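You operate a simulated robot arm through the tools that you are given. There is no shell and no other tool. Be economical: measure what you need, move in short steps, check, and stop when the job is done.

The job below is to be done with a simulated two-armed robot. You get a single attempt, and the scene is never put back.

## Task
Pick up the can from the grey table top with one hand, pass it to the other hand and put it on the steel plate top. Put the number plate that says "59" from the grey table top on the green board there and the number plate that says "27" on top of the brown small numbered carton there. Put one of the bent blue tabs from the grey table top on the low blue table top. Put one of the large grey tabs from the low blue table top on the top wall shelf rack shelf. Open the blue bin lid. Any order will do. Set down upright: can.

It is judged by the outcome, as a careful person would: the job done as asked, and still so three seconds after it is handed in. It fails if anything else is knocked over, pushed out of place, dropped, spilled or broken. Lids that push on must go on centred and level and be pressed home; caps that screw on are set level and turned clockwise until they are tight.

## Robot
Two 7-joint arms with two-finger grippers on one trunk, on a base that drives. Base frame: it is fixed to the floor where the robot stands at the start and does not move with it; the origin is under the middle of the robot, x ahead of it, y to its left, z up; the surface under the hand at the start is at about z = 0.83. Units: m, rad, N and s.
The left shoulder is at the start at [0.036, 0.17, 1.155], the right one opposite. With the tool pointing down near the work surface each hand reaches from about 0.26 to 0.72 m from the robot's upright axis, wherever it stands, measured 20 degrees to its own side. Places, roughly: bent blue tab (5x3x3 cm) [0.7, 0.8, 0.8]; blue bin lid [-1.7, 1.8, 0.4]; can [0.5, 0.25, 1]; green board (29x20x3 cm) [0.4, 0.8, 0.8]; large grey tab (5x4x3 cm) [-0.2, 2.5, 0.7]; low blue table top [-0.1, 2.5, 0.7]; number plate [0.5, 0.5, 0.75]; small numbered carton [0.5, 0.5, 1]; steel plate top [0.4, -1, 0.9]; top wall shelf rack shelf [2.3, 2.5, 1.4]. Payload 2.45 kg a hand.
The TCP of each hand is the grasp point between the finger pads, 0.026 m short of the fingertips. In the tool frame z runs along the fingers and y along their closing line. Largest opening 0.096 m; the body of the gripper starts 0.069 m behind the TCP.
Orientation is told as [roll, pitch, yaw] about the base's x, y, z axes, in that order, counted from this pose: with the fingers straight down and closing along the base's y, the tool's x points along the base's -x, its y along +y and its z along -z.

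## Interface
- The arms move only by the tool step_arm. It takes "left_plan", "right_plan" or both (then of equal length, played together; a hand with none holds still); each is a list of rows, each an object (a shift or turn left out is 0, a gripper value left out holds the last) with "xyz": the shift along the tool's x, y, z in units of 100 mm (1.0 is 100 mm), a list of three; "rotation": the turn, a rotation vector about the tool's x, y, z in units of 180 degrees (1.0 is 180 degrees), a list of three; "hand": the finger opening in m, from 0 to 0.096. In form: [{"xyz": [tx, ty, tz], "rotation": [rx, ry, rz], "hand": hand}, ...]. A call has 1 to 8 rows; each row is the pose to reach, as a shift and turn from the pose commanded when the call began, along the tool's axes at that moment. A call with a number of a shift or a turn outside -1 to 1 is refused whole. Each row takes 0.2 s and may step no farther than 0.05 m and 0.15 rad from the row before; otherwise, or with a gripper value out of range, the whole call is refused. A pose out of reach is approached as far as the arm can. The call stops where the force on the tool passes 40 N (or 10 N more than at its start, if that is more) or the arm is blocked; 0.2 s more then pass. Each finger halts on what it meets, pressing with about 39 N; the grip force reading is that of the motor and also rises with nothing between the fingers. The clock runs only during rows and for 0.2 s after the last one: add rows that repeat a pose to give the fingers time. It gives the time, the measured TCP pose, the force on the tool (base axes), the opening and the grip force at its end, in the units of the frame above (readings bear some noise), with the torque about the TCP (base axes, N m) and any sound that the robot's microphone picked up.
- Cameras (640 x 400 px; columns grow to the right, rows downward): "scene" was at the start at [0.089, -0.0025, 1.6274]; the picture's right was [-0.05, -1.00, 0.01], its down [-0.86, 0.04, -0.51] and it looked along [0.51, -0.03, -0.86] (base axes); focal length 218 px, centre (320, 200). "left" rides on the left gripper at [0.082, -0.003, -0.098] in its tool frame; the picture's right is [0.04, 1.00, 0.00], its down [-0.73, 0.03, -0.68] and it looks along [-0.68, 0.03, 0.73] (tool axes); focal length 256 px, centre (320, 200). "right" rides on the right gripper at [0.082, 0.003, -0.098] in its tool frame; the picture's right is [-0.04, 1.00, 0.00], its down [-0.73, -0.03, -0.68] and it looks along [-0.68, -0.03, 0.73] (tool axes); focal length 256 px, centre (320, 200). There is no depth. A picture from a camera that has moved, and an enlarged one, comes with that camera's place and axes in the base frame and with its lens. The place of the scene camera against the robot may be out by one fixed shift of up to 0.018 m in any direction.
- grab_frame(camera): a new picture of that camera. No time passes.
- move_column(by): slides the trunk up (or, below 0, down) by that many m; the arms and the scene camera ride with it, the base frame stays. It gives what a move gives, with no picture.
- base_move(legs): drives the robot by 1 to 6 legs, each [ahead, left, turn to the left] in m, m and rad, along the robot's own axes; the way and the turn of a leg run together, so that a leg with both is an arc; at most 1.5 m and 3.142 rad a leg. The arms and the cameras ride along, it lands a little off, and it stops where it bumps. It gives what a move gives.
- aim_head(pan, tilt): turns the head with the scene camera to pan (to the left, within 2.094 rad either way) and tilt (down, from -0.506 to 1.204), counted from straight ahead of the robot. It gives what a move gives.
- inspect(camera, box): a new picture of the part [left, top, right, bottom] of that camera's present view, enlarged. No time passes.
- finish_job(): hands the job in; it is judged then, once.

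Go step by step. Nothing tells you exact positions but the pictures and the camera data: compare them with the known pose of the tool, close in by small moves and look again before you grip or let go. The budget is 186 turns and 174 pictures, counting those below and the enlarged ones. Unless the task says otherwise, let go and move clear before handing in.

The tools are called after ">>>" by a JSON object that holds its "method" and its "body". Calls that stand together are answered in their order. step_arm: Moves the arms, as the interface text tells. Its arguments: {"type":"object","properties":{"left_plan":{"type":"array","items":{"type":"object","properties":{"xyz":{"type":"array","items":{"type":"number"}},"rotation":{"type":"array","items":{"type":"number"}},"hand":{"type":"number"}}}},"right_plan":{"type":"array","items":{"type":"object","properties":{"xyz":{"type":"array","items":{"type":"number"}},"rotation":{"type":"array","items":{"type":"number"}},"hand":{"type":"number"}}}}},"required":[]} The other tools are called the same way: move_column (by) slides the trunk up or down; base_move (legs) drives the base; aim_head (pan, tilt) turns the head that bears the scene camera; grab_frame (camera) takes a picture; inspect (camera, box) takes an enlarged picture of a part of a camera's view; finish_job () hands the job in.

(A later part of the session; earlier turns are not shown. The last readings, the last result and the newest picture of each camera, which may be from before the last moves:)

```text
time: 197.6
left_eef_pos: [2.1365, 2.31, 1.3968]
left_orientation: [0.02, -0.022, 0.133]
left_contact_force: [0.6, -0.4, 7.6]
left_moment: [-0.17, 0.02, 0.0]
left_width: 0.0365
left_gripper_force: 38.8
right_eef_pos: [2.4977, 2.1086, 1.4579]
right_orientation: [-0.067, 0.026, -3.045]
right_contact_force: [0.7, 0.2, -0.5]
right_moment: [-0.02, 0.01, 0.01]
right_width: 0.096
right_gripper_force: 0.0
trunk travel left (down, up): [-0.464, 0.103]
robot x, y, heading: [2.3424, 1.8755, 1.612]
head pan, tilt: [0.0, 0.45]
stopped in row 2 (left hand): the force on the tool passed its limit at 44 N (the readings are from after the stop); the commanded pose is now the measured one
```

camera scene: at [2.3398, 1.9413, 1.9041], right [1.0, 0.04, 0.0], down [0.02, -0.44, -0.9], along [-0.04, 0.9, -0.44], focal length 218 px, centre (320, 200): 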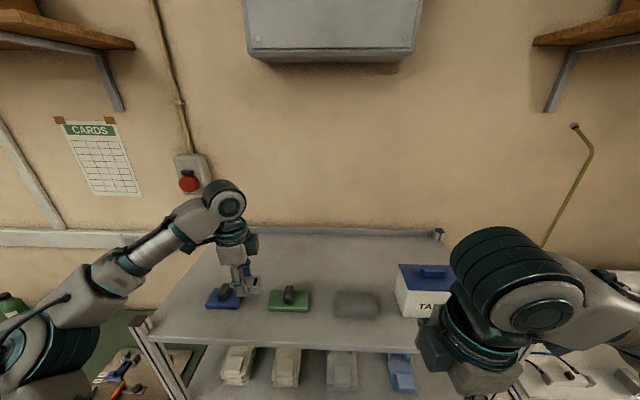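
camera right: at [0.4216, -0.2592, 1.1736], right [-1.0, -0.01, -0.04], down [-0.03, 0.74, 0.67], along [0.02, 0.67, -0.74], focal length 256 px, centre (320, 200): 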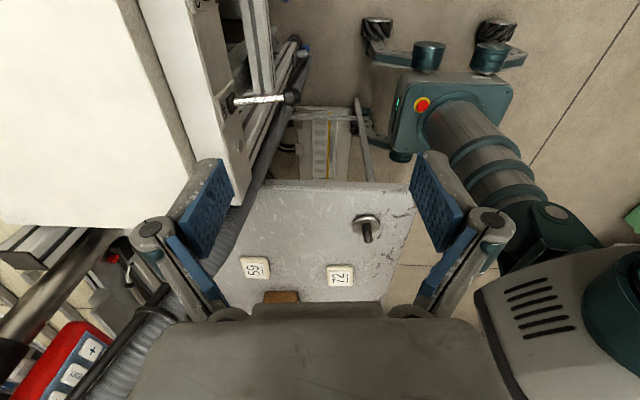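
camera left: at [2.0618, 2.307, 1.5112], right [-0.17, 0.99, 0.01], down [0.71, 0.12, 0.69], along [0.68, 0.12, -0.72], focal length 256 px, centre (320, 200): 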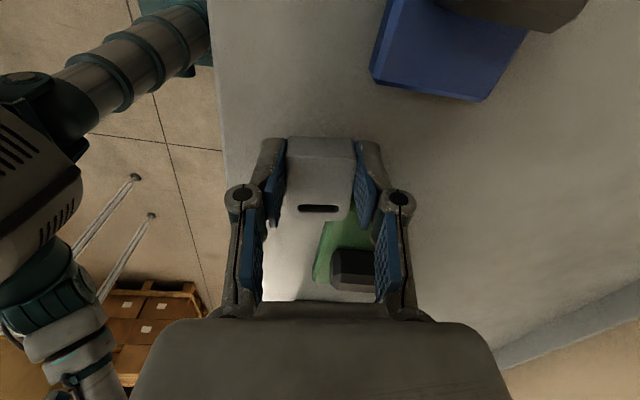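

Firmly on the shelf. Opening and rising.

>>> {"method": "step_arm", "body": {"left_plan": [{"xyz": [0, 0, -0.02]}, {"xyz": [0, 0, -0.02], "hand": 0.06}, {"xyz": [0, 0, -0.02], "hand": 0.06}, {"xyz": [0, 0, -0.3]}, {"xyz": [0, 0, -0.6]}, {"xyz": [0, 0, -0.9]}]}}

>>> {"method": "grab_frame", "body": {"camera": "left"}}

>>> {"method": "inspect", "body": {"camera": "scene", "box": [150, 180, 350, 330]}}

```text
time: 199.0
left_eef_pos: [2.122, 2.2941, 1.476]
left_orientation: [0.023, -0.023, 0.129]
left_contact_force: [-0.7, 0.7, 0.5]
left_moment: [0.04, -0.03, 0.0]
left_width: 0.0603
left_gripper_force: 0.0
left hand out of reach, approached as far as the arm can: row 5, 6
right_eef_pos: [2.4977, 2.1075, 1.4575]
right_orientation: [-0.067, 0.03, -3.044]
right_contact_force: [0.1, 0.4, 0.2]
right_moment: [0.01, 0.01, 0.01]
right_width: 0.0961
right_gripper_force: 0.1
trunk travel left (down, up): [-0.464, 0.103]
robot x, y, heading: [2.3443, 1.8778, 1.618]
head pan, tilt: [0.0, 0.45]
```

```text
72 pictures are left
camera left: at [2.0401, 2.2782, 1.572], right [-0.17, 0.99, 0.02], down [0.71, 0.11, 0.7], along [0.68, 0.13, -0.72], focal length 256 px, centre (320, 200)
```

left: 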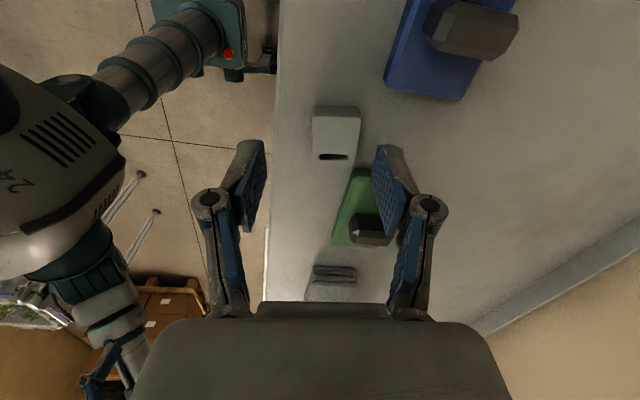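

```text
2.67 times, centred on (250, 255) of scene
camera zoom: at [2.3393, 1.9429, 1.8144], right [1.0, 0.04, 0.0], down [0.02, -0.44, -0.9], along [-0.04, 0.9, -0.44], focal length 580 px, centre (507, 53)
```

zoom: 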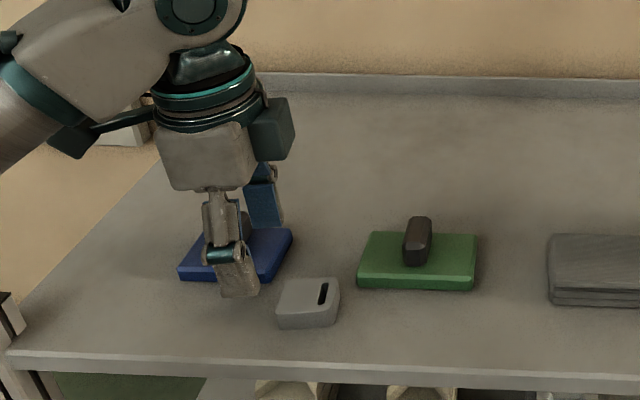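

The grey tab rests on the top shelf. Now I'll raise, back off, and drive to the blue bin at the other side.

>>> {"method": "move_column", "body": {"by": 0.08}}

>>> {"method": "base_move", "body": {"legs": [[-0.42, 0, 0], [0, 0, -0.04], [0, 1.5, 0], [0, 1.4, 0]]}}

>>> {"method": "base_move", "body": {"legs": [[0, 0, 1.57]]}}

>>> {"method": "aim_head", "body": {"pan": 0.0, "tilt": 0.75}}

>>> {"method": "grab_frame", "body": {"camera": "scene"}}

```text
time: 200.2
left_eef_pos: [2.1235, 2.2983, 1.5528]
left_orientation: [0.016, -0.025, 0.131]
left_contact_force: [-0.2, 0.4, -0.2]
left_moment: [0.01, 0.01, -0.01]
left_width: 0.0599
left_gripper_force: 0.1
right_eef_pos: [2.4966, 2.11, 1.5375]
right_orientation: [-0.061, 0.03, -3.044]
right_contact_force: [-0.5, 1.0, -0.7]
right_moment: [-0.02, 0.01, 0.01]
right_width: 0.0958
right_gripper_force: 0.0
trunk travel left (down, up): [-0.544, 0.023]
robot x, y, heading: [2.3454, 1.8732, 1.615]
head pan, tilt: [0.0, 0.45]
```

```text
time: 216.8
left_eef_pos: [-0.8154, 1.9198, 1.5461]
left_orientation: [0.015, -0.064, 0.079]
left_contact_force: [-1.3, 0.0, 1.2]
left_moment: [-0.02, -0.15, 0.02]
left_width: 0.0601
left_gripper_force: 0.0
right_eef_pos: [-0.4497, 1.711, 1.5436]
right_orientation: [-0.065, 0.069, -3.097]
right_contact_force: [-0.7, -0.8, -1.1]
right_moment: [0.08, -0.03, 0.01]
right_width: 0.0961
right_gripper_force: 0.0
trunk travel left (down, up): [-0.544, 0.023]
robot x, y, heading: [-0.5574, 1.4912, 1.553]
head pan, tilt: [0.0, 0.45]
```

```text
time: 221.0
left_eef_pos: [-0.9943, 1.2365, 1.5455]
left_orientation: [0.016, -0.066, 1.641]
left_contact_force: [2.2, 2.0, -0.4]
left_moment: [-0.23, 0.15, -0.01]
left_width: 0.0599
left_gripper_force: 0.1
right_eef_pos: [-0.7795, 1.5994, 1.5408]
right_orientation: [-0.065, 0.066, -1.537]
right_contact_force: [-0.2, -1.6, -1.5]
right_moment: [0.12, 0.08, 0.02]
right_width: 0.096
right_gripper_force: 0.2
trunk travel left (down, up): [-0.544, 0.023]
robot x, y, heading: [-0.556, 1.4798, 3.115]
head pan, tilt: [0.0, 0.45]
```

```text
time: 221.8
left_eef_pos: [-0.9925, 1.2522, 1.551]
left_orientation: [0.015, -0.052, 1.644]
left_contact_force: [-1.2, -1.3, 1.0]
left_moment: [0.15, -0.09, 0.0]
left_width: 0.0599
left_gripper_force: 0.2
right_eef_pos: [-0.7758, 1.6172, 1.542]
right_orientation: [-0.068, 0.054, -1.536]
right_contact_force: [0.3, 0.7, -0.5]
right_moment: [-0.11, 0.01, 0.04]
right_width: 0.0962
right_gripper_force: 0.1
trunk travel left (down, up): [-0.544, 0.023]
robot x, y, heading: [-0.5599, 1.4662, 3.114]
head pan, tilt: [0.0, 0.75]
```

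```text
70 pictures are left
camera scene: at [-0.6297, 1.4257, 1.8674], right [0.03, 1.0, 0.02], down [0.68, -0.01, -0.73], along [-0.73, 0.03, -0.68], focal length 218 px, centre (320, 200)
```

scene: 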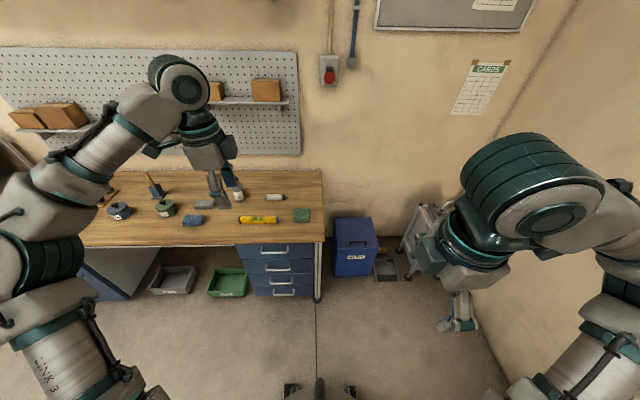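

The blue bin is ahead: lid x −1.60…−1.89, y 1.59…1.88, z≈0.45, with hinge at the wall side; the workbench corner is left of it. I'll pull in the left arm and level the right hand, then drive closer.

>>> {"method": "step_arm", "body": {"left_plan": [{"xyz": [0, -0.25, 0]}, {"xyz": [0, -0.5, 0]}, {"xyz": [0, -0.75, 0]}, {"xyz": [0, -1.0, 0]}], "right_plan": [{"rotation": [-0.019, -0.0095, 0]}, {"rotation": [-0.019, -0.0095, 0]}, {"rotation": [-0.019, -0.0095, 0]}, {"rotation": [-0.019, -0.0095, 0]}]}}

>>> {"method": "base_move", "body": {"legs": [[0.42, -0.1, 0.02]]}}

>>> {"method": "aim_head", "body": {"pan": -0.1, "tilt": 0.95}}

>>> {"method": "grab_frame", "body": {"camera": "scene"}}

>>> {"method": "grab_frame", "body": {"camera": "right"}}

```text
time: 223.0
left_eef_pos: [-0.8885, 1.2165, 1.5488]
left_orientation: [0.013, -0.08, 1.647]
left_contact_force: [0.1, -2.2, 0.4]
left_moment: [0.19, -0.05, 0.01]
left_width: 0.0599
left_gripper_force: 0.1
right_eef_pos: [-0.774, 1.5727, 1.5433]
right_orientation: [-0.01, 0.053, -1.532]
right_contact_force: [1.2, -1.2, -1.6]
right_moment: [0.11, 0.01, 0.02]
right_width: 0.0959
right_gripper_force: 0.0
trunk travel left (down, up): [-0.544, 0.023]
robot x, y, heading: [-0.5582, 1.464, 3.111]
head pan, tilt: [0.0, 0.75]
stopped in row 4 (left hand): the arm was blocked; the commanded pose is now the measured one
```

```text
time: 225.7
left_eef_pos: [-1.2944, 1.4567, 1.5629]
left_orientation: [0.03, 0.007, 1.651]
left_contact_force: [0.7, 0.2, -0.4]
left_moment: [-0.06, 0.07, 0.01]
left_width: 0.06
left_gripper_force: 0.0
right_eef_pos: [-1.1862, 1.8116, 1.532]
right_orientation: [-0.021, -0.037, -1.528]
right_contact_force: [-1.1, 0.4, 0.2]
right_moment: [-0.05, -0.03, 0.02]
right_width: 0.096
right_gripper_force: 0.1
trunk travel left (down, up): [-0.544, 0.023]
robot x, y, heading: [-0.9792, 1.5888, 3.133]
head pan, tilt: [0.0, 0.75]
```

```text
time: 226.4
left_eef_pos: [-1.292, 1.4071, 1.5577]
left_orientation: [0.029, -0.031, 1.65]
left_contact_force: [0.6, 0.7, -0.3]
left_moment: [0.0, 0.08, 0.02]
left_width: 0.06
left_gripper_force: 0.1
right_eef_pos: [-1.1851, 1.7624, 1.5408]
right_orientation: [-0.019, 0.003, -1.525]
right_contact_force: [0.0, -1.4, 1.6]
right_moment: [0.03, -0.04, -0.02]
right_width: 0.0961
right_gripper_force: 0.0
trunk travel left (down, up): [-0.544, 0.023]
robot x, y, heading: [-0.9753, 1.5981, 3.131]
head pan, tilt: [-0.099, 0.949]
```

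```text
69 pictures are left
camera scene: at [-1.0274, 1.5766, 1.8522], right [0.11, 0.99, 0.01], down [0.81, -0.08, -0.59], along [-0.58, 0.07, -0.81], focal length 218 px, centre (320, 200)
```

scene: 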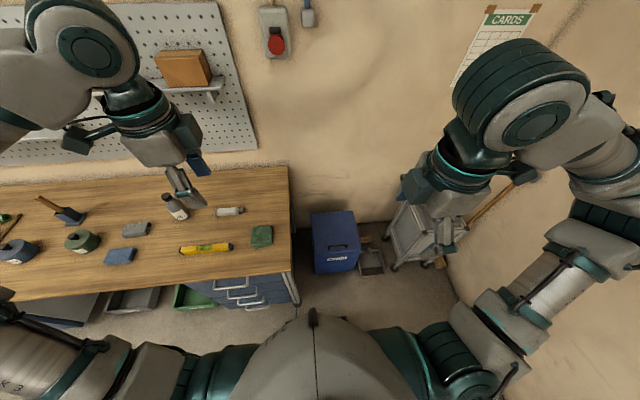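

```text
68 pictures are left
camera right: at [-1.1833, 1.8456, 1.6392], right [1.0, 0.01, -0.02], down [0.02, -0.74, 0.68], along [-0.01, -0.68, -0.74], focal length 256 px, centre (320, 200)
```

right: 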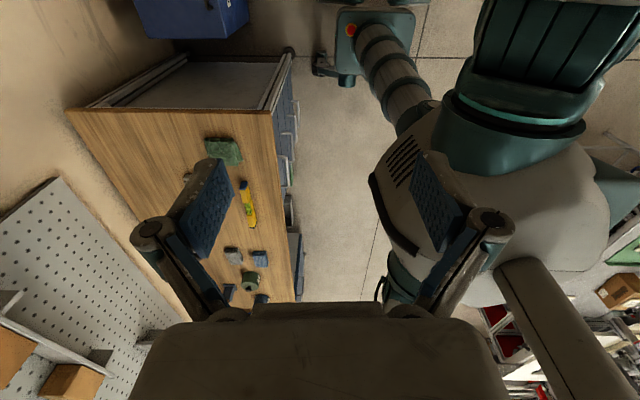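

>>> {"method": "step_arm", "body": {"right_plan": [{}, {}, {}, {}, {}, {}, {}, {}]}}

>>> {"method": "step_arm", "body": {"right_plan": [{}, {}, {}, {}, {}, {}, {}, {}]}}

>>> {"method": "inspect", "body": {"camera": "scene", "box": [290, 190, 410, 290]}}

```text
time: 228.4
left_eef_pos: [-1.3023, 1.373, 1.5527]
left_orientation: [0.015, -0.046, 1.648]
left_contact_force: [-1.7, 0.7, -0.7]
left_moment: [-0.05, -0.06, 0.01]
left_width: 0.0603
left_gripper_force: 0.1
right_eef_pos: [-1.1918, 1.7261, 1.5389]
right_orientation: [-0.01, 0.018, -1.529]
right_contact_force: [0.6, 0.5, -1.3]
right_moment: [-0.09, 0.02, -0.02]
right_width: 0.096
right_gripper_force: 0.0
trunk travel left (down, up): [-0.544, 0.023]
robot x, y, heading: [-0.9788, 1.5735, 3.12]
head pan, tilt: [-0.099, 0.949]
stopped in row 8 (right hand): the arm was blocked; the commanded pose is now the measured one
```

```text
time: 230.4
left_eef_pos: [-1.3019, 1.3208, 1.5484]
left_orientation: [0.014, -0.076, 1.653]
left_contact_force: [-1.4, 0.9, -0.5]
left_moment: [-0.14, -0.13, -0.01]
left_width: 0.0602
left_gripper_force: 0.1
right_eef_pos: [-1.19, 1.6772, 1.5431]
right_orientation: [-0.012, 0.045, -1.525]
right_contact_force: [1.4, 1.7, -2.1]
right_moment: [-0.06, 0.1, 0.0]
right_width: 0.096
right_gripper_force: 0.0
trunk travel left (down, up): [-0.544, 0.023]
robot x, y, heading: [-0.9777, 1.5593, 3.12]
head pan, tilt: [-0.099, 0.949]
stopped in row 8 (right hand): the arm was blocked; the commanded pose is now the measured one
```

```text
4.00 times, centred on (350, 240) of scene
camera zoom: at [-1.0413, 1.4757, 1.8489], right [0.12, 0.99, 0.04], down [0.81, -0.07, -0.58], along [-0.57, 0.11, -0.81], focal length 870 px, centre (200, 40)
```

zoom: 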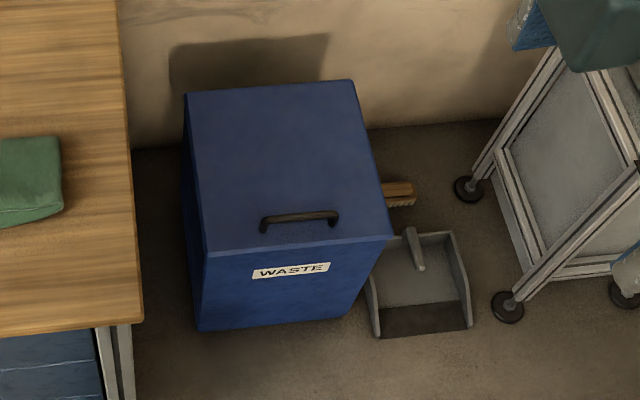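

The robot is swaying more with the trunk high; lowering the trunk to steady it.

>>> {"method": "move_column", "body": {"by": -0.3}}

>>> {"method": "step_arm", "body": {"right_plan": [{}, {}, {}, {}, {}, {}, {}]}}

>>> {"method": "step_arm", "body": {"right_plan": [{}, {}, {}, {}, {}, {}, {}]}}

>>> {"method": "grab_frame", "body": {"camera": "scene"}}

```text
time: 233.4
left_eef_pos: [-1.2996, 1.3611, 1.2567]
left_orientation: [0.022, -0.054, 1.651]
left_contact_force: [1.2, -0.3, 1.5]
left_moment: [0.02, 0.11, 0.03]
left_width: 0.0598
left_gripper_force: 0.1
right_eef_pos: [-1.1862, 1.7157, 1.243]
right_orientation: [-0.02, 0.022, -1.524]
right_contact_force: [0.3, 0.1, 1.1]
right_moment: [0.0, 0.01, -0.01]
right_width: 0.0957
right_gripper_force: 0.2
trunk travel left (down, up): [-0.244, 0.323]
robot x, y, heading: [-0.9846, 1.5635, 3.119]
head pan, tilt: [-0.099, 0.949]
```

```text
time: 235.2
left_eef_pos: [-1.3003, 1.3465, 1.2583]
left_orientation: [0.023, -0.052, 1.652]
left_contact_force: [0.8, 0.4, 0.3]
left_moment: [-0.06, 0.05, -0.04]
left_width: 0.0602
left_gripper_force: 0.1
right_eef_pos: [-1.187, 1.7008, 1.2447]
right_orientation: [-0.018, 0.022, -1.525]
right_contact_force: [0.5, -0.7, 1.1]
right_moment: [-0.03, 0.02, 0.02]
right_width: 0.0961
right_gripper_force: 0.1
trunk travel left (down, up): [-0.244, 0.323]
robot x, y, heading: [-0.9832, 1.551, 3.118]
head pan, tilt: [-0.099, 0.949]
stopped in row 7 (right hand): the arm was blocked; the commanded pose is now the measured one
```

```text
time: 237.0
left_eef_pos: [-1.2951, 1.3625, 1.2636]
left_orientation: [0.027, -0.036, 1.654]
left_contact_force: [0.3, 1.0, 0.5]
left_moment: [-0.06, 0.04, 0.02]
left_width: 0.0598
left_gripper_force: 0.0
right_eef_pos: [-1.1849, 1.7161, 1.2419]
right_orientation: [-0.024, 0.005, -1.524]
right_contact_force: [0.2, 0.8, 0.6]
right_moment: [-0.03, 0.03, 0.0]
right_width: 0.096
right_gripper_force: 0.1
trunk travel left (down, up): [-0.244, 0.323]
robot x, y, heading: [-0.9836, 1.544, 3.12]
head pan, tilt: [-0.099, 0.949]
stopped in row 7 (right hand): the arm was blocked; the commanded pose is now the measured one
```

```text
66 pictures are left
camera scene: at [-1.1223, 1.534, 1.551], right [0.12, 0.99, 0.01], down [0.81, -0.1, -0.58], along [-0.58, 0.07, -0.81], focal length 218 px, centre (320, 200)
```

scene: 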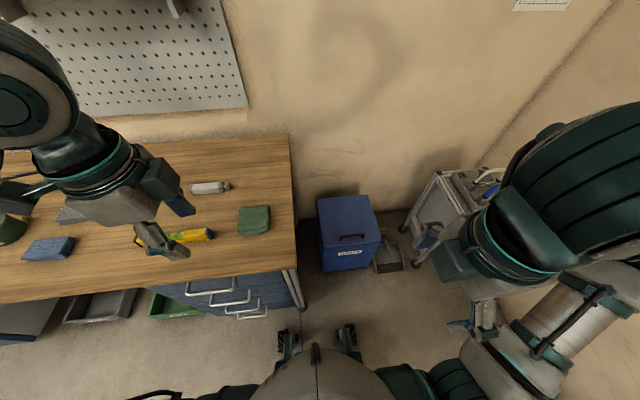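

>>> {"method": "step_arm", "body": {"right_plan": [{}, {}, {}, {}, {}, {}, {}, {}]}}

>>> {"method": "step_arm", "body": {"right_plan": [{}, {}, {}, {}, {}, {}, {}, {}]}}

>>> {"method": "inspect", "body": {"camera": "scene", "box": [290, 180, 410, 290]}}

```text
time: 239.0
left_eef_pos: [-1.2935, 1.4141, 1.2689]
left_orientation: [0.034, 0.0, 1.65]
left_contact_force: [1.1, 1.8, -0.6]
left_moment: [-0.14, 0.03, 0.0]
left_width: 0.0601
left_gripper_force: 0.0
right_eef_pos: [-1.1818, 1.768, 1.2362]
right_orientation: [-0.027, -0.031, -1.526]
right_contact_force: [-0.9, 1.3, 1.4]
right_moment: [-0.07, 0.02, -0.03]
right_width: 0.096
right_gripper_force: 0.0
trunk travel left (down, up): [-0.244, 0.323]
robot x, y, heading: [-0.9806, 1.5506, 3.115]
head pan, tilt: [-0.099, 0.949]
stopped in row 8 (right hand): the arm was blocked; the commanded pose is now the measured one
```

```text
time: 241.0
left_eef_pos: [-1.2921, 1.3304, 1.2582]
left_orientation: [0.028, -0.068, 1.652]
left_contact_force: [0.0, -1.4, 0.1]
left_moment: [0.11, -0.01, 0.0]
left_width: 0.0598
left_gripper_force: 0.1
right_eef_pos: [-1.1792, 1.6878, 1.2473]
right_orientation: [-0.026, 0.037, -1.524]
right_contact_force: [0.6, -1.2, 0.1]
right_moment: [0.09, 0.06, 0.02]
right_width: 0.0958
right_gripper_force: 0.1
trunk travel left (down, up): [-0.244, 0.323]
robot x, y, heading: [-0.9844, 1.5486, 3.118]
head pan, tilt: [-0.099, 0.949]
stopped in row 8 (right hand): the arm was blocked; the commanded pose is now the measured one
```

```text
3.64 times, centred on (350, 235) of scene
camera zoom: at [-1.1223, 1.5389, 1.5509], right [0.12, 0.99, 0.01], down [0.81, -0.1, -0.58], along [-0.58, 0.08, -0.81], focal length 791 px, centre (211, 73)
```

zoom: 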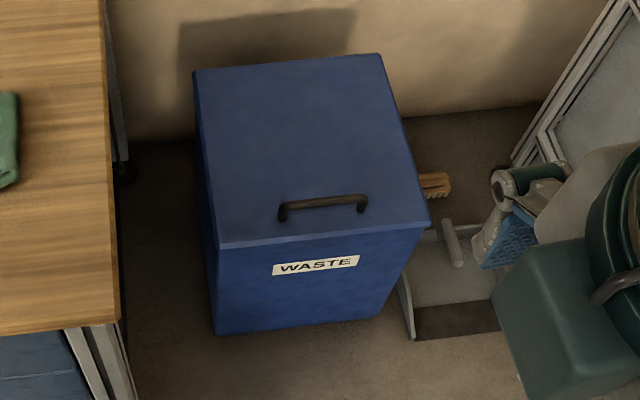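

The bin lid spans x −1.605…−1.93, y 1.62…1.95 at z≈0.43, and the handle bar lies along y at about (−1.637, 1.782, ~0.465). I'll lower the trunk more for stability and shift right, then forward.

>>> {"method": "move_column", "body": {"by": -0.14}}

>>> {"method": "base_move", "body": {"legs": [[0, -0.15, 0.02]]}}

>>> {"method": "step_arm", "body": {"left_plan": [{}, {}, {}, {}, {}, {}, {}, {}]}}

>>> {"method": "step_arm", "body": {"left_plan": [{}, {}, {}, {}, {}, {}, {}, {}]}}

>>> {"method": "grab_frame", "body": {"camera": "scene"}}

```text
time: 242.7
left_eef_pos: [-1.2894, 1.3445, 1.1222]
left_orientation: [0.033, -0.057, 1.652]
left_contact_force: [1.2, 0.2, 1.1]
left_moment: [0.04, 0.0, 0.0]
left_width: 0.0601
left_gripper_force: 0.1
right_eef_pos: [-1.1767, 1.7005, 1.1074]
right_orientation: [-0.031, 0.026, -1.528]
right_contact_force: [0.3, -0.6, -0.4]
right_moment: [0.06, 0.05, -0.02]
right_width: 0.096
right_gripper_force: 0.0
trunk travel left (down, up): [-0.104, 0.463]
robot x, y, heading: [-0.9777, 1.5493, 3.119]
head pan, tilt: [-0.099, 0.949]
```

```text
time: 244.0
left_eef_pos: [-1.2856, 1.5178, 1.1235]
left_orientation: [0.029, -0.036, 1.67]
left_contact_force: [1.7, 0.4, 0.4]
left_moment: [-0.02, 0.08, -0.01]
left_width: 0.0602
left_gripper_force: 0.0
right_eef_pos: [-1.1814, 1.8757, 1.1045]
right_orientation: [-0.026, 0.007, -1.504]
right_contact_force: [0.2, 0.0, -0.1]
right_moment: [-0.02, 0.01, 0.03]
right_width: 0.096
right_gripper_force: 0.3
trunk travel left (down, up): [-0.104, 0.463]
robot x, y, heading: [-0.9814, 1.7056, 3.139]
head pan, tilt: [-0.099, 0.949]
```

```text
time: 246.0
left_eef_pos: [-1.2783, 1.5582, 1.1316]
left_orientation: [0.042, -0.008, 1.668]
left_contact_force: [0.4, -0.3, 0.0]
left_moment: [0.03, -0.01, 0.02]
left_width: 0.06
left_gripper_force: 0.2
right_eef_pos: [-1.1742, 1.9134, 1.0999]
right_orientation: [-0.037, -0.022, -1.511]
right_contact_force: [-0.4, 0.4, 0.9]
right_moment: [-0.03, 0.01, -0.01]
right_width: 0.0962
right_gripper_force: 0.1
trunk travel left (down, up): [-0.104, 0.463]
robot x, y, heading: [-0.9826, 1.7135, 3.135]
head pan, tilt: [-0.099, 0.949]
stopped in row 8 (left hand): the arm was blocked; the commanded pose is now the measured one
```

```text
time: 248.0
left_eef_pos: [-1.2758, 1.5091, 1.1259]
left_orientation: [0.044, -0.048, 1.669]
left_contact_force: [-1.1, -0.7, 0.2]
left_moment: [0.06, 0.02, -0.02]
left_width: 0.06
left_gripper_force: 0.0
right_eef_pos: [-1.1701, 1.8663, 1.108]
right_orientation: [-0.036, 0.018, -1.503]
right_contact_force: [-0.1, -0.5, -0.5]
right_moment: [0.04, 0.04, 0.02]
right_width: 0.0959
right_gripper_force: 0.0
trunk travel left (down, up): [-0.104, 0.463]
robot x, y, heading: [-0.9825, 1.7058, 3.139]
head pan, tilt: [-0.099, 0.949]
stopped in row 8 (left hand): the arm was blocked; the commanded pose is now the measured one
```

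```text
64 pictures are left
camera scene: at [-1.2624, 1.6756, 1.3915], right [0.1, 0.99, 0.02], down [0.81, -0.07, -0.58], along [-0.58, 0.08, -0.81], focal length 218 px, centre (320, 200)
```

scene: 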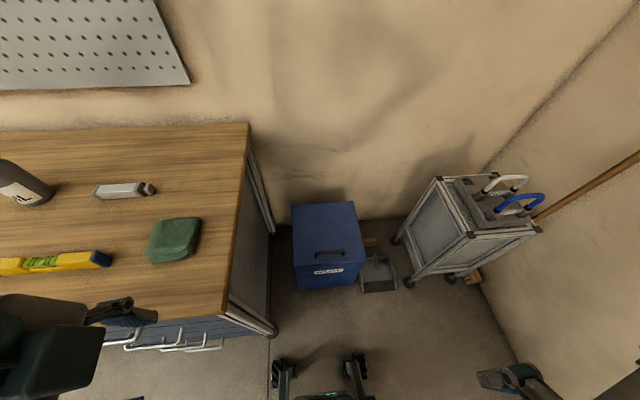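

Both hands are pulled in very close to the body, which may be causing the rocking. I'll move both forward.

>>> {"method": "step_arm", "body": {"left_plan": [{"xyz": [0, 0.2, 0]}, {"xyz": [0, 0.4, 0]}, {"xyz": [0, 0.6, 0]}, {"xyz": [0, 0.8, 0]}], "right_plan": [{"xyz": [0, -0.25, 0]}, {"xyz": [0, -0.5, 0]}, {"xyz": [0, -0.75, 0]}, {"xyz": [0, -1.0, 0]}]}}

>>> {"method": "step_arm", "body": {"right_plan": [{"xyz": [0, -0.25, 0]}, {"xyz": [0, -0.5, 0]}, {"xyz": [0, -0.75, 0]}, {"xyz": [0, -1.0, 0]}]}}

>>> {"method": "step_arm", "body": {"right_plan": [{}, {}, {}, {}, {}, {}]}}

>>> {"method": "step_arm", "body": {"right_plan": [{}, {}, {}, {}, {}, {}]}}

>>> {"method": "grab_frame", "body": {"camera": "right"}}

```text
time: 249.0
left_eef_pos: [-1.358, 1.535, 1.1343]
left_orientation: [0.041, -0.02, 1.669]
left_contact_force: [-0.4, 0.8, 0.7]
left_moment: [-0.07, -0.01, 0.02]
left_width: 0.0601
left_gripper_force: 0.0
right_eef_pos: [-1.2735, 1.8919, 1.1065]
right_orientation: [-0.037, -0.009, -1.506]
right_contact_force: [0.1, 0.5, -0.1]
right_moment: [-0.03, -0.08, -0.01]
right_width: 0.0963
right_gripper_force: 0.0
trunk travel left (down, up): [-0.104, 0.463]
robot x, y, heading: [-0.983, 1.7102, 3.14]
head pan, tilt: [-0.099, 0.949]
```

```text
time: 250.2
left_eef_pos: [-1.3518, 1.5243, 1.1358]
left_orientation: [0.048, -0.031, 1.668]
left_contact_force: [0.5, -0.3, -0.2]
left_moment: [0.04, -0.01, -0.01]
left_width: 0.0601
left_gripper_force: 0.2
right_eef_pos: [-1.3658, 1.8769, 1.1146]
right_orientation: [-0.043, 0.002, -1.508]
right_contact_force: [0.8, -0.3, 0.5]
right_moment: [0.0, 0.03, 0.0]
right_width: 0.0959
right_gripper_force: 0.1
trunk travel left (down, up): [-0.104, 0.463]
robot x, y, heading: [-0.9816, 1.7192, 3.138]
head pan, tilt: [-0.099, 0.949]
stopped in row 4 (right hand): the arm was blocked; the commanded pose is now the measured one
```

```text
time: 251.6
left_eef_pos: [-1.3517, 1.5453, 1.1373]
left_orientation: [0.047, -0.017, 1.667]
left_contact_force: [0.0, 0.8, 0.6]
left_moment: [-0.02, 0.0, -0.02]
left_width: 0.0601
left_gripper_force: 0.0
right_eef_pos: [-1.3667, 1.8959, 1.1118]
right_orientation: [-0.04, -0.013, -1.512]
right_contact_force: [0.8, 0.5, 0.3]
right_moment: [-0.03, -0.06, 0.0]
right_width: 0.0958
right_gripper_force: 0.0
trunk travel left (down, up): [-0.104, 0.463]
robot x, y, heading: [-0.9816, 1.7231, 3.133]
head pan, tilt: [-0.099, 0.949]
```

```text
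time: 253.0
left_eef_pos: [-1.3517, 1.522, 1.1348]
left_orientation: [0.045, -0.033, 1.669]
left_contact_force: [-0.3, 0.0, 0.5]
left_moment: [0.03, 0.01, 0.04]
left_width: 0.0601
left_gripper_force: 0.1
right_eef_pos: [-1.3663, 1.8731, 1.114]
right_orientation: [-0.041, 0.004, -1.51]
right_contact_force: [0.6, -0.1, 0.9]
right_moment: [0.02, 0.02, -0.01]
right_width: 0.0963
right_gripper_force: 0.0
trunk travel left (down, up): [-0.104, 0.463]
robot x, y, heading: [-0.9839, 1.7141, 3.135]
head pan, tilt: [-0.099, 0.949]
```

```text
63 pictures are left
camera right: at [-1.3643, 1.9556, 1.213], right [1.0, 0.02, -0.04], down [0.04, -0.74, 0.68], along [-0.02, -0.68, -0.74], focal length 256 px, centre (320, 200)
```

right: 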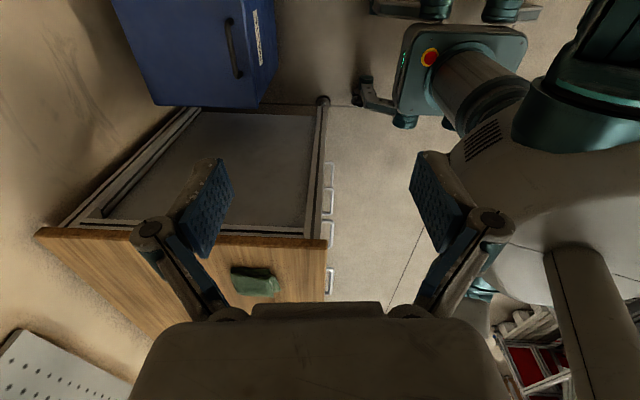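

Sway is now small. The handle is at about (−1.63, 1.787, 0.455). I'll drive forward 0.13 m and bring the right hand above it.

>>> {"method": "base_move", "body": {"legs": [[0.13, 0, 0]]}}

>>> {"method": "step_arm", "body": {"right_plan": [{"xyz": [-0.22, -0.2, 0.2]}, {"xyz": [-0.44, -0.4, 0.4]}, {"xyz": [-0.66, -0.6, 0.6]}, {"xyz": [-0.8, -0.8, 0.8]}, {"xyz": [-0.95, -1.0, 1.0]}]}}

>>> {"method": "step_arm", "body": {"right_plan": [{"xyz": [0, 0, 0.25]}, {"xyz": [0, 0, 0.5]}, {"xyz": [0, 0, 0.75]}, {"xyz": [0, 0, 1.0]}]}}

>>> {"method": "step_arm", "body": {"right_plan": [{}, {}, {}, {}, {}, {}]}}

>>> {"method": "grab_frame", "body": {"camera": "right"}}

>>> {"method": "grab_frame", "body": {"camera": "scene"}}

```text
time: 254.3
left_eef_pos: [-1.4812, 1.5258, 1.1366]
left_orientation: [0.044, -0.03, 1.67]
left_contact_force: [0.1, -0.8, 0.1]
left_moment: [0.1, -0.01, -0.05]
left_width: 0.0602
left_gripper_force: 0.1
right_eef_pos: [-1.495, 1.8765, 1.1152]
right_orientation: [-0.042, 0.004, -1.507]
right_contact_force: [0.5, -0.4, -0.5]
right_moment: [0.1, 0.02, 0.01]
right_width: 0.0959
right_gripper_force: 0.1
trunk travel left (down, up): [-0.104, 0.463]
robot x, y, heading: [-1.1112, 1.7146, 3.143]
head pan, tilt: [-0.099, 0.949]
```

```text
time: 255.5
left_eef_pos: [-1.4783, 1.5143, 1.1358]
left_orientation: [0.047, -0.046, 1.672]
left_contact_force: [-0.3, -0.9, -0.7]
left_moment: [0.01, -0.05, 0.0]
left_width: 0.06
left_gripper_force: 0.1
right_eef_pos: [-1.5908, 1.7652, 1.0197]
right_orientation: [-0.042, 0.015, -1.507]
right_contact_force: [-0.4, 0.0, -0.7]
right_moment: [0.01, 0.0, 0.0]
right_width: 0.0959
right_gripper_force: 0.2
trunk travel left (down, up): [-0.104, 0.463]
robot x, y, heading: [-1.1115, 1.7163, 3.14]
head pan, tilt: [-0.099, 0.949]
```

```text
time: 256.5
left_eef_pos: [-1.4793, 1.5143, 1.1345]
left_orientation: [0.045, -0.043, 1.668]
left_contact_force: [-0.1, -0.2, 0.4]
left_moment: [-0.02, -0.01, -0.01]
left_width: 0.0601
left_gripper_force: 0.0
right_eef_pos: [-1.5958, 1.7661, 0.9198]
right_orientation: [-0.044, 0.012, -1.509]
right_contact_force: [-0.6, 0.0, -0.5]
right_moment: [-0.01, 0.0, 0.02]
right_width: 0.0958
right_gripper_force: 0.2
trunk travel left (down, up): [-0.104, 0.463]
robot x, y, heading: [-1.1106, 1.718, 3.142]
head pan, tilt: [-0.099, 0.949]
```

```text
time: 257.9
left_eef_pos: [-1.478, 1.514, 1.1345]
left_orientation: [0.047, -0.043, 1.667]
left_contact_force: [-1.1, 0.1, 0.2]
left_moment: [-0.03, -0.03, 0.01]
left_width: 0.0599
left_gripper_force: 0.0
right_eef_pos: [-1.5952, 1.7671, 0.9223]
right_orientation: [-0.044, 0.012, -1.507]
right_contact_force: [-0.6, -0.8, 0.3]
right_moment: [-0.01, 0.01, -0.03]
right_width: 0.0957
right_gripper_force: 0.1
trunk travel left (down, up): [-0.104, 0.463]
robot x, y, heading: [-1.1097, 1.7173, 3.136]
head pan, tilt: [-0.099, 0.949]
```

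```text
62 pictures are left
camera right: at [-1.5928, 1.8482, 1.0209], right [1.0, 0.02, -0.04], down [0.05, -0.74, 0.67], along [-0.02, -0.67, -0.74], focal length 256 px, centre (320, 200)
```

right: 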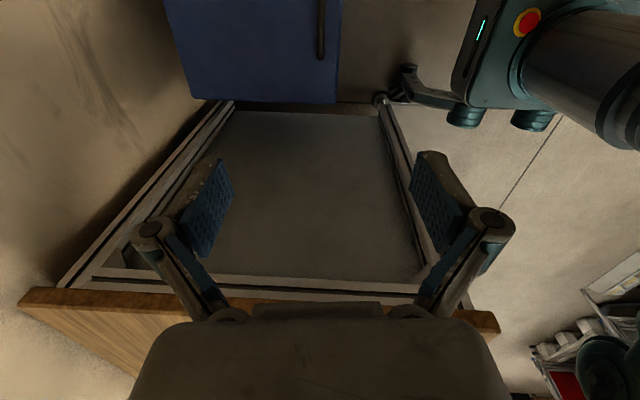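

```text
61 pictures are left
camera scene: at [-1.3932, 1.7335, 1.3925], right [0.1, 0.99, -0.01], down [0.81, -0.09, -0.58], along [-0.58, 0.05, -0.82], focal length 218 px, centre (320, 200)
```

scene: 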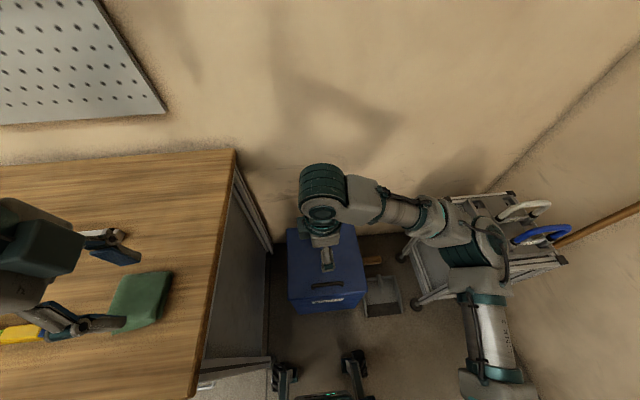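

The bar is at x≈−1.618, y 1.72–1.84. I'll level the hand, align, and descend in steps.

>>> {"method": "step_arm", "body": {"right_plan": [{"xyz": [0.07, -0.1, 0.25], "rotation": [-0.014, -0.004, 0]}, {"xyz": [0.14, -0.22, 0.5], "rotation": [-0.014, -0.004, 0]}, {"xyz": [0.14, -0.22, 0.75], "rotation": [-0.014, -0.004, 0]}, {"xyz": [0.14, -0.22, 1.0], "rotation": [-0.014, -0.004, 0]}]}}

>>> {"method": "step_arm", "body": {"right_plan": [{"xyz": [0, 0, 0.25]}, {"xyz": [0, 0, 0.5]}, {"xyz": [0, 0, 0.75]}, {"xyz": [0, 0, 1.0]}]}}

>>> {"method": "step_arm", "body": {"right_plan": [{"xyz": [0, 0, 0.25]}, {"xyz": [0, 0, 0.5]}, {"xyz": [0, 0, 0.75]}, {"xyz": [0, 0, 1.0]}]}}

>>> {"method": "step_arm", "body": {"right_plan": [{}, {}, {}, {}, {}, {}]}}

>>> {"method": "grab_frame", "body": {"camera": "right"}}

>>> {"method": "inspect", "body": {"camera": "scene", "box": [260, 150, 480, 340]}}

```text
time: 258.9
left_eef_pos: [-1.4769, 1.5148, 1.135]
left_orientation: [0.048, -0.042, 1.669]
left_contact_force: [0.1, 0.2, 0.1]
left_moment: [-0.02, 0.02, 0.0]
left_width: 0.06
left_gripper_force: 0.1
right_eef_pos: [-1.622, 1.7788, 0.8225]
right_orientation: [0.0, 0.002, -1.506]
right_contact_force: [-0.1, -0.2, -0.9]
right_moment: [0.01, 0.0, 0.01]
right_width: 0.096
right_gripper_force: 0.1
trunk travel left (down, up): [-0.104, 0.463]
robot x, y, heading: [-1.111, 1.7169, 3.145]
head pan, tilt: [-0.099, 0.949]
```

```text
time: 259.9
left_eef_pos: [-1.4781, 1.5153, 1.1349]
left_orientation: [0.047, -0.041, 1.669]
left_contact_force: [0.8, 0.0, 0.3]
left_moment: [0.0, -0.01, -0.01]
left_width: 0.0602
left_gripper_force: 0.1
right_eef_pos: [-1.6222, 1.7822, 0.7215]
right_orientation: [-0.001, 0.001, -1.506]
right_contact_force: [-0.1, -1.2, -0.4]
right_moment: [0.0, -0.04, -0.03]
right_width: 0.0959
right_gripper_force: 0.0
trunk travel left (down, up): [-0.104, 0.463]
robot x, y, heading: [-1.1098, 1.7189, 3.135]
head pan, tilt: [-0.099, 0.949]
```

```text
time: 260.9
left_eef_pos: [-1.4782, 1.5143, 1.135]
left_orientation: [0.046, -0.042, 1.669]
left_contact_force: [0.4, 0.3, 0.5]
left_moment: [-0.01, 0.01, -0.02]
left_width: 0.06
left_gripper_force: 0.1
right_eef_pos: [-1.6224, 1.7809, 0.623]
right_orientation: [-0.001, 0.001, -1.506]
right_contact_force: [0.2, 0.0, -1.2]
right_moment: [-0.01, 0.02, 0.02]
right_width: 0.0956
right_gripper_force: 0.1
trunk travel left (down, up): [-0.104, 0.463]
robot x, y, heading: [-1.113, 1.7181, 3.142]
head pan, tilt: [-0.099, 0.949]
```

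```text
time: 262.3
left_eef_pos: [-1.4781, 1.5154, 1.1347]
left_orientation: [0.047, -0.042, 1.669]
left_contact_force: [0.1, 1.0, 0.5]
left_moment: [0.0, 0.03, 0.0]
left_width: 0.0599
left_gripper_force: 0.1
right_eef_pos: [-1.6225, 1.781, 0.6226]
right_orientation: [-0.002, 0.002, -1.505]
right_contact_force: [0.4, -0.5, -1.0]
right_moment: [0.04, -0.01, 0.01]
right_width: 0.0959
right_gripper_force: 0.1
trunk travel left (down, up): [-0.104, 0.463]
robot x, y, heading: [-1.1111, 1.7145, 3.136]
head pan, tilt: [-0.099, 0.949]
```

```text
60 pictures are left
camera right: at [-1.6237, 1.8639, 0.722], right [1.0, 0.02, 0.0], down [0.02, -0.73, 0.68], along [0.02, -0.68, -0.74], focal length 256 px, centre (320, 200)
```

right: 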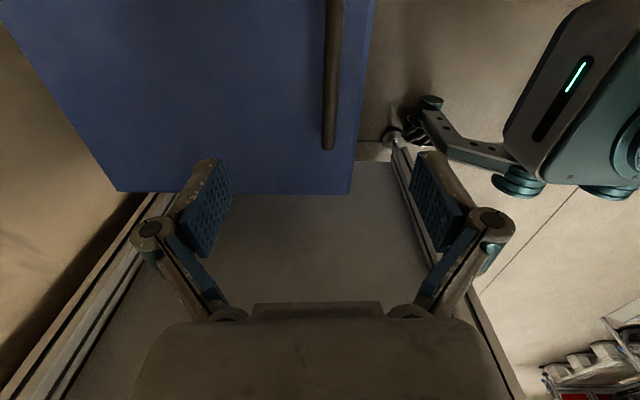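

```text
2.11 times, centred on (370, 245) of scene
camera zoom: at [-1.3932, 1.7335, 1.3925], right [0.1, 0.99, -0.01], down [0.81, -0.09, -0.58], along [-0.58, 0.05, -0.82], focal length 458 px, centre (215, 105)
```

zoom: 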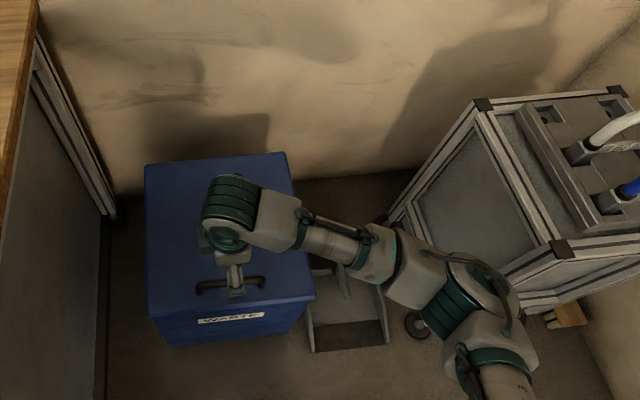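

The bar is about 1 cm further forward (x≈−1.611). I'll correct and descend 0.12 m, then look again.

>>> {"method": "step_arm", "body": {"right_plan": [{"xyz": [0, 0.06, 0.25]}, {"xyz": [0, 0.11, 0.5]}, {"xyz": [0, 0.11, 0.75]}, {"xyz": [0, 0.11, 0.95]}]}}

>>> {"method": "step_arm", "body": {"right_plan": [{"xyz": [0, 0, 0.12], "hand": 0.07}, {"xyz": [0, 0, 0.23], "hand": 0.06}, {"xyz": [0, 0, 0.23], "hand": 0.06}]}}

>>> {"method": "grab_frame", "body": {"camera": "right"}}

```text
time: 263.3
left_eef_pos: [-1.4778, 1.5146, 1.1351]
left_orientation: [0.046, -0.041, 1.67]
left_contact_force: [-0.4, -0.3, 1.0]
left_moment: [-0.01, -0.03, 0.02]
left_width: 0.0604
left_gripper_force: 0.1
right_eef_pos: [-1.612, 1.7813, 0.5284]
right_orientation: [-0.001, 0.002, -1.507]
right_contact_force: [-0.3, 0.6, 0.2]
right_moment: [0.0, -0.01, 0.03]
right_width: 0.0959
right_gripper_force: 0.1
trunk travel left (down, up): [-0.104, 0.463]
robot x, y, heading: [-1.1123, 1.7186, 3.138]
head pan, tilt: [-0.099, 0.949]
```

```text
time: 264.1
left_eef_pos: [-1.4784, 1.5139, 1.1346]
left_orientation: [0.046, -0.043, 1.668]
left_contact_force: [-0.5, -0.8, -0.8]
left_moment: [0.02, -0.02, -0.01]
left_width: 0.0601
left_gripper_force: 0.1
right_eef_pos: [-1.6116, 1.7803, 0.5041]
right_orientation: [-0.001, 0.001, -1.507]
right_contact_force: [0.6, 0.1, -0.4]
right_moment: [0.0, 0.0, 0.02]
right_width: 0.0597
right_gripper_force: 0.1
trunk travel left (down, up): [-0.104, 0.463]
robot x, y, heading: [-1.1093, 1.7189, 3.14]
head pan, tilt: [-0.099, 0.949]
```

```text
58 pictures are left
camera right: at [-1.613, 1.8635, 0.6021], right [1.0, 0.02, 0.0], down [0.02, -0.73, 0.68], along [0.02, -0.68, -0.74], focal length 256 px, centre (320, 200)
```

right: 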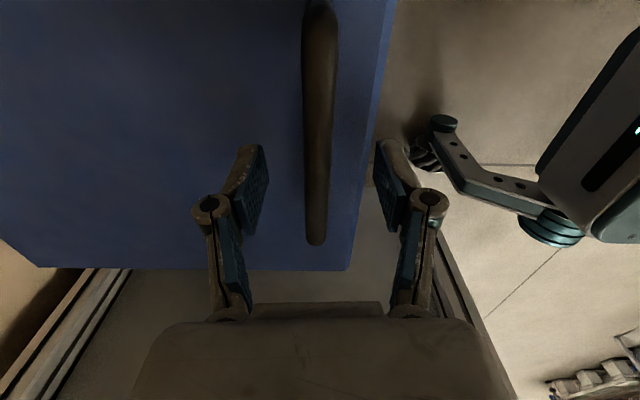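

The bar is centred between the fingers, top at z≈0.49. I'll descend 2.3 cm and close on it.

>>> {"method": "step_arm", "body": {"right_plan": [{"xyz": [0, 0, 0.12]}, {"xyz": [0, 0, 0.22]}, {"xyz": [0, 0, 0.22], "hand": 0.0}, {"xyz": [0, 0, 0.22], "hand": 0.0}, {"xyz": [0, 0, 0.22], "hand": 0.0}, {"xyz": [0, 0, 0.22], "hand": 0.0}]}}

>>> {"method": "grab_frame", "body": {"camera": "right"}}

```text
time: 265.5
left_eef_pos: [-1.48, 1.5147, 1.1338]
left_orientation: [0.046, -0.042, 1.667]
left_contact_force: [-0.3, -0.5, 0.3]
left_moment: [0.02, -0.03, 0.0]
left_width: 0.0597
left_gripper_force: 0.1
right_eef_pos: [-1.6123, 1.7817, 0.4817]
right_orientation: [0.0, 0.003, -1.509]
right_contact_force: [-8.7, -2.4, -5.4]
right_moment: [-0.11, -0.23, -1.02]
right_width: 0.014
right_gripper_force: 39.5
trunk travel left (down, up): [-0.104, 0.463]
robot x, y, heading: [-1.1155, 1.7178, 3.136]
head pan, tilt: [-0.099, 0.949]
```

```text
57 pictures are left
camera right: at [-1.6143, 1.8644, 0.5805], right [1.0, 0.02, 0.0], down [0.02, -0.73, 0.68], along [0.02, -0.68, -0.73], focal length 256 px, centre (320, 200)
```

right: 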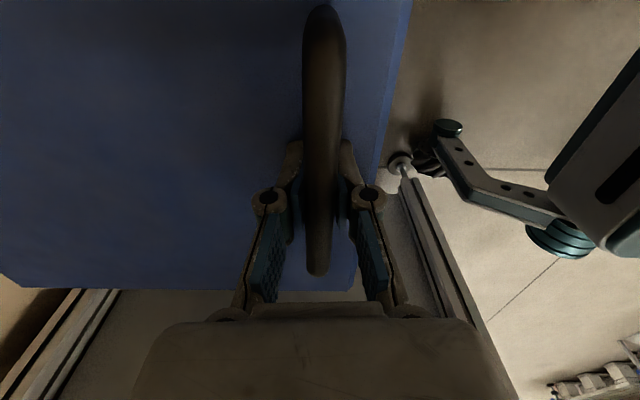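

The handle is gripped (14 mm bar). I'll lift along the lid's arc (hinge ≈ (−1.92, 0.43), radius ≈0.31), keeping the tool vertical.

>>> {"method": "step_arm", "body": {"right_plan": [{"xyz": [0.004, -0.07, -0.3]}, {"xyz": [0.01, -0.167, -0.6]}, {"xyz": [0.018, -0.29, -0.885]}]}}

>>> {"method": "grab_frame", "body": {"camera": "right"}}

>>> {"method": "inspect", "body": {"camera": "scene", "box": [260, 150, 480, 340]}}

```text
time: 266.3
left_eef_pos: [-1.4804, 1.5155, 1.1341]
left_orientation: [0.046, -0.044, 1.668]
left_contact_force: [0.1, -1.4, 0.1]
left_moment: [0.03, 0.0, -0.02]
left_width: 0.06
left_gripper_force: 0.0
right_eef_pos: [-1.6411, 1.7817, 0.5703]
right_orientation: [0.0, 0.004, -1.51]
right_contact_force: [-18.1, -0.6, -12.6]
right_moment: [0.16, -0.17, -0.96]
right_width: 0.0131
right_gripper_force: 39.7
trunk travel left (down, up): [-0.104, 0.463]
robot x, y, heading: [-1.113, 1.7178, 3.139]
head pan, tilt: [-0.099, 0.949]
```

```text
56 pictures are left
camera right: at [-1.6425, 1.8644, 0.6692], right [1.0, 0.02, 0.0], down [0.02, -0.74, 0.68], along [0.01, -0.68, -0.74], focal length 256 px, centre (320, 200)
```

right: 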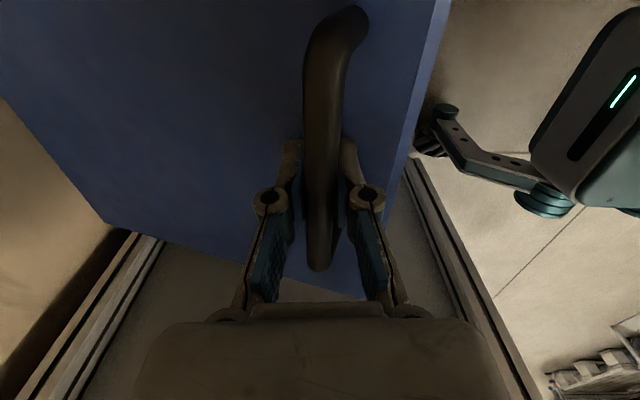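

```text
2.11 times, centred on (370, 245) of scene
camera zoom: at [-1.3971, 1.7347, 1.3916], right [0.1, 0.99, -0.01], down [0.81, -0.09, -0.57], along [-0.57, 0.05, -0.82], focal length 458 px, centre (215, 105)
```

zoom: 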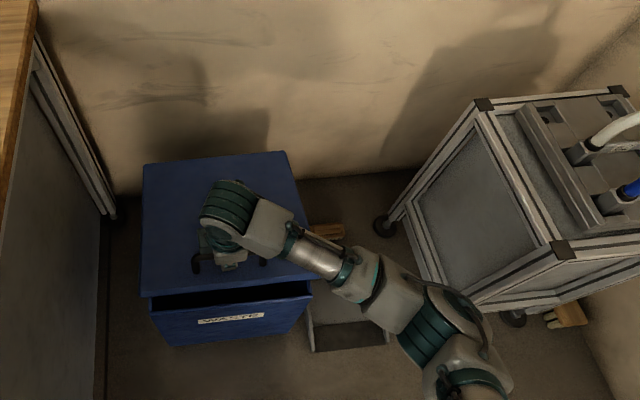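

The lid is opening; it pulls a little toward the hinge, so I'll add some −x as I continue.

>>> {"method": "step_arm", "body": {"right_plan": [{"xyz": [0.01, -0.17, -0.2]}, {"xyz": [0.02, -0.32, -0.4]}, {"xyz": [0.03, -0.48, -0.58]}, {"xyz": [0.04, -0.64, -0.76]}]}}

>>> {"method": "grab_frame", "body": {"camera": "right"}}

>>> {"method": "inspect", "body": {"camera": "scene", "box": [260, 150, 480, 340]}}

```text
time: 267.3
left_eef_pos: [-1.4779, 1.5136, 1.134]
left_orientation: [0.045, -0.043, 1.67]
left_contact_force: [0.3, 0.0, 0.8]
left_moment: [-0.01, 0.01, 0.04]
left_width: 0.06
left_gripper_force: 0.1
right_eef_pos: [-1.7059, 1.7791, 0.646]
right_orientation: [0.001, 0.0, -1.504]
right_contact_force: [-1.0, -9.0, -4.9]
right_moment: [0.31, -0.11, -0.77]
right_width: 0.0142
right_gripper_force: 37.7
trunk travel left (down, up): [-0.104, 0.463]
robot x, y, heading: [-1.1121, 1.7188, 3.141]
head pan, tilt: [-0.099, 0.949]
```

```text
54 pictures are left
camera right: at [-1.708, 1.8616, 0.7447], right [1.0, 0.03, 0.0], down [0.02, -0.73, 0.68], along [0.02, -0.68, -0.73], focal length 256 px, centre (320, 200)
```

right: 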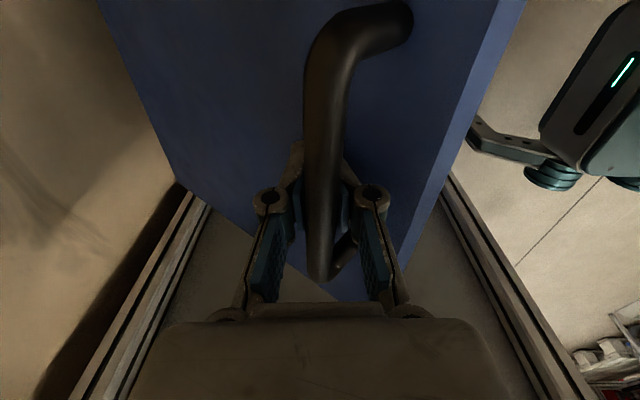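

```text
2.11 times, centred on (370, 245) of scene
camera zoom: at [-1.3943, 1.7318, 1.3921], right [0.1, 0.99, -0.01], down [0.81, -0.09, -0.58], along [-0.57, 0.05, -0.82], focal length 458 px, centre (215, 105)
```

zoom: 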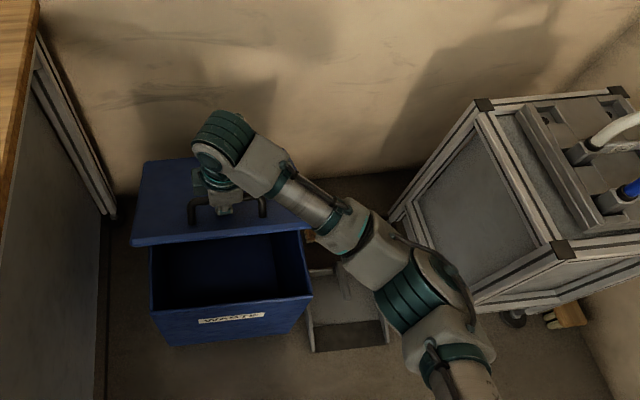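

>>> {"method": "step_arm", "body": {"right_plan": [{"xyz": [0.01, -0.17, -0.18]}, {"xyz": [0.02, -0.36, -0.33]}, {"xyz": [0.035, -0.54, -0.45]}, {"xyz": [0.047, -0.75, -0.565]}, {"xyz": [0.06, -0.95, -0.655]}]}}

>>> {"method": "grab_frame", "body": {"camera": "right"}}

>>> {"method": "inspect", "body": {"camera": "scene", "box": [260, 130, 480, 320]}}

```text
time: 268.3
left_eef_pos: [-1.4709, 1.4996, 1.132]
left_orientation: [0.048, -0.06, 1.667]
left_contact_force: [0.2, 0.0, -0.4]
left_moment: [0.03, 0.01, -0.01]
left_width: 0.06
left_gripper_force: 0.1
right_eef_pos: [-1.7688, 1.7767, 0.6953]
right_orientation: [0.003, 0.026, -1.517]
right_contact_force: [-17.1, 24.1, -31.3]
right_moment: [-0.16, -0.3, -1.02]
right_width: 0.015
right_gripper_force: 39.7
trunk travel left (down, up): [-0.104, 0.463]
robot x, y, heading: [-1.1076, 1.7169, 3.139]
head pan, tilt: [-0.099, 0.949]
stopped in row 4 (right hand): the force on the tool passed its limit at 41 N (the readings are from after the stop); the commanded pose is now the measured one
```

```text
52 pictures are left
camera right: at [-1.7696, 1.8578, 0.7953], right [1.0, 0.01, 0.0], down [0.01, -0.75, 0.66], along [0.01, -0.66, -0.75], focal length 256 px, centre (320, 200)
```

right: 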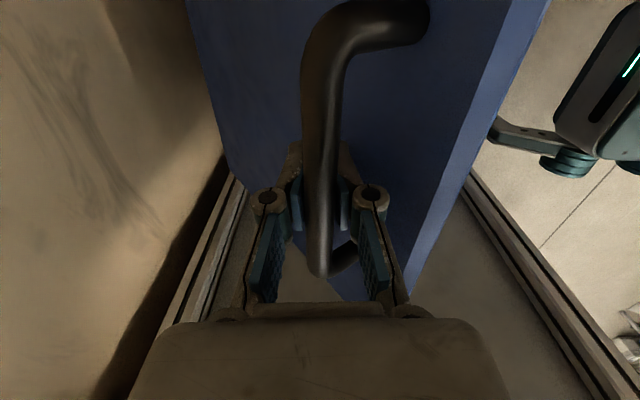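

```text
2.11 times, centred on (370, 225) of scene
camera zoom: at [-1.3992, 1.7329, 1.39], right [0.1, 0.99, -0.01], down [0.81, -0.09, -0.57], along [-0.57, 0.05, -0.82], focal length 458 px, centre (215, 147)
```

zoom: 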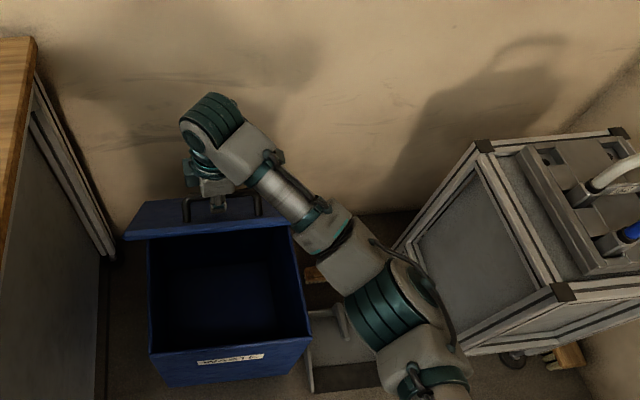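

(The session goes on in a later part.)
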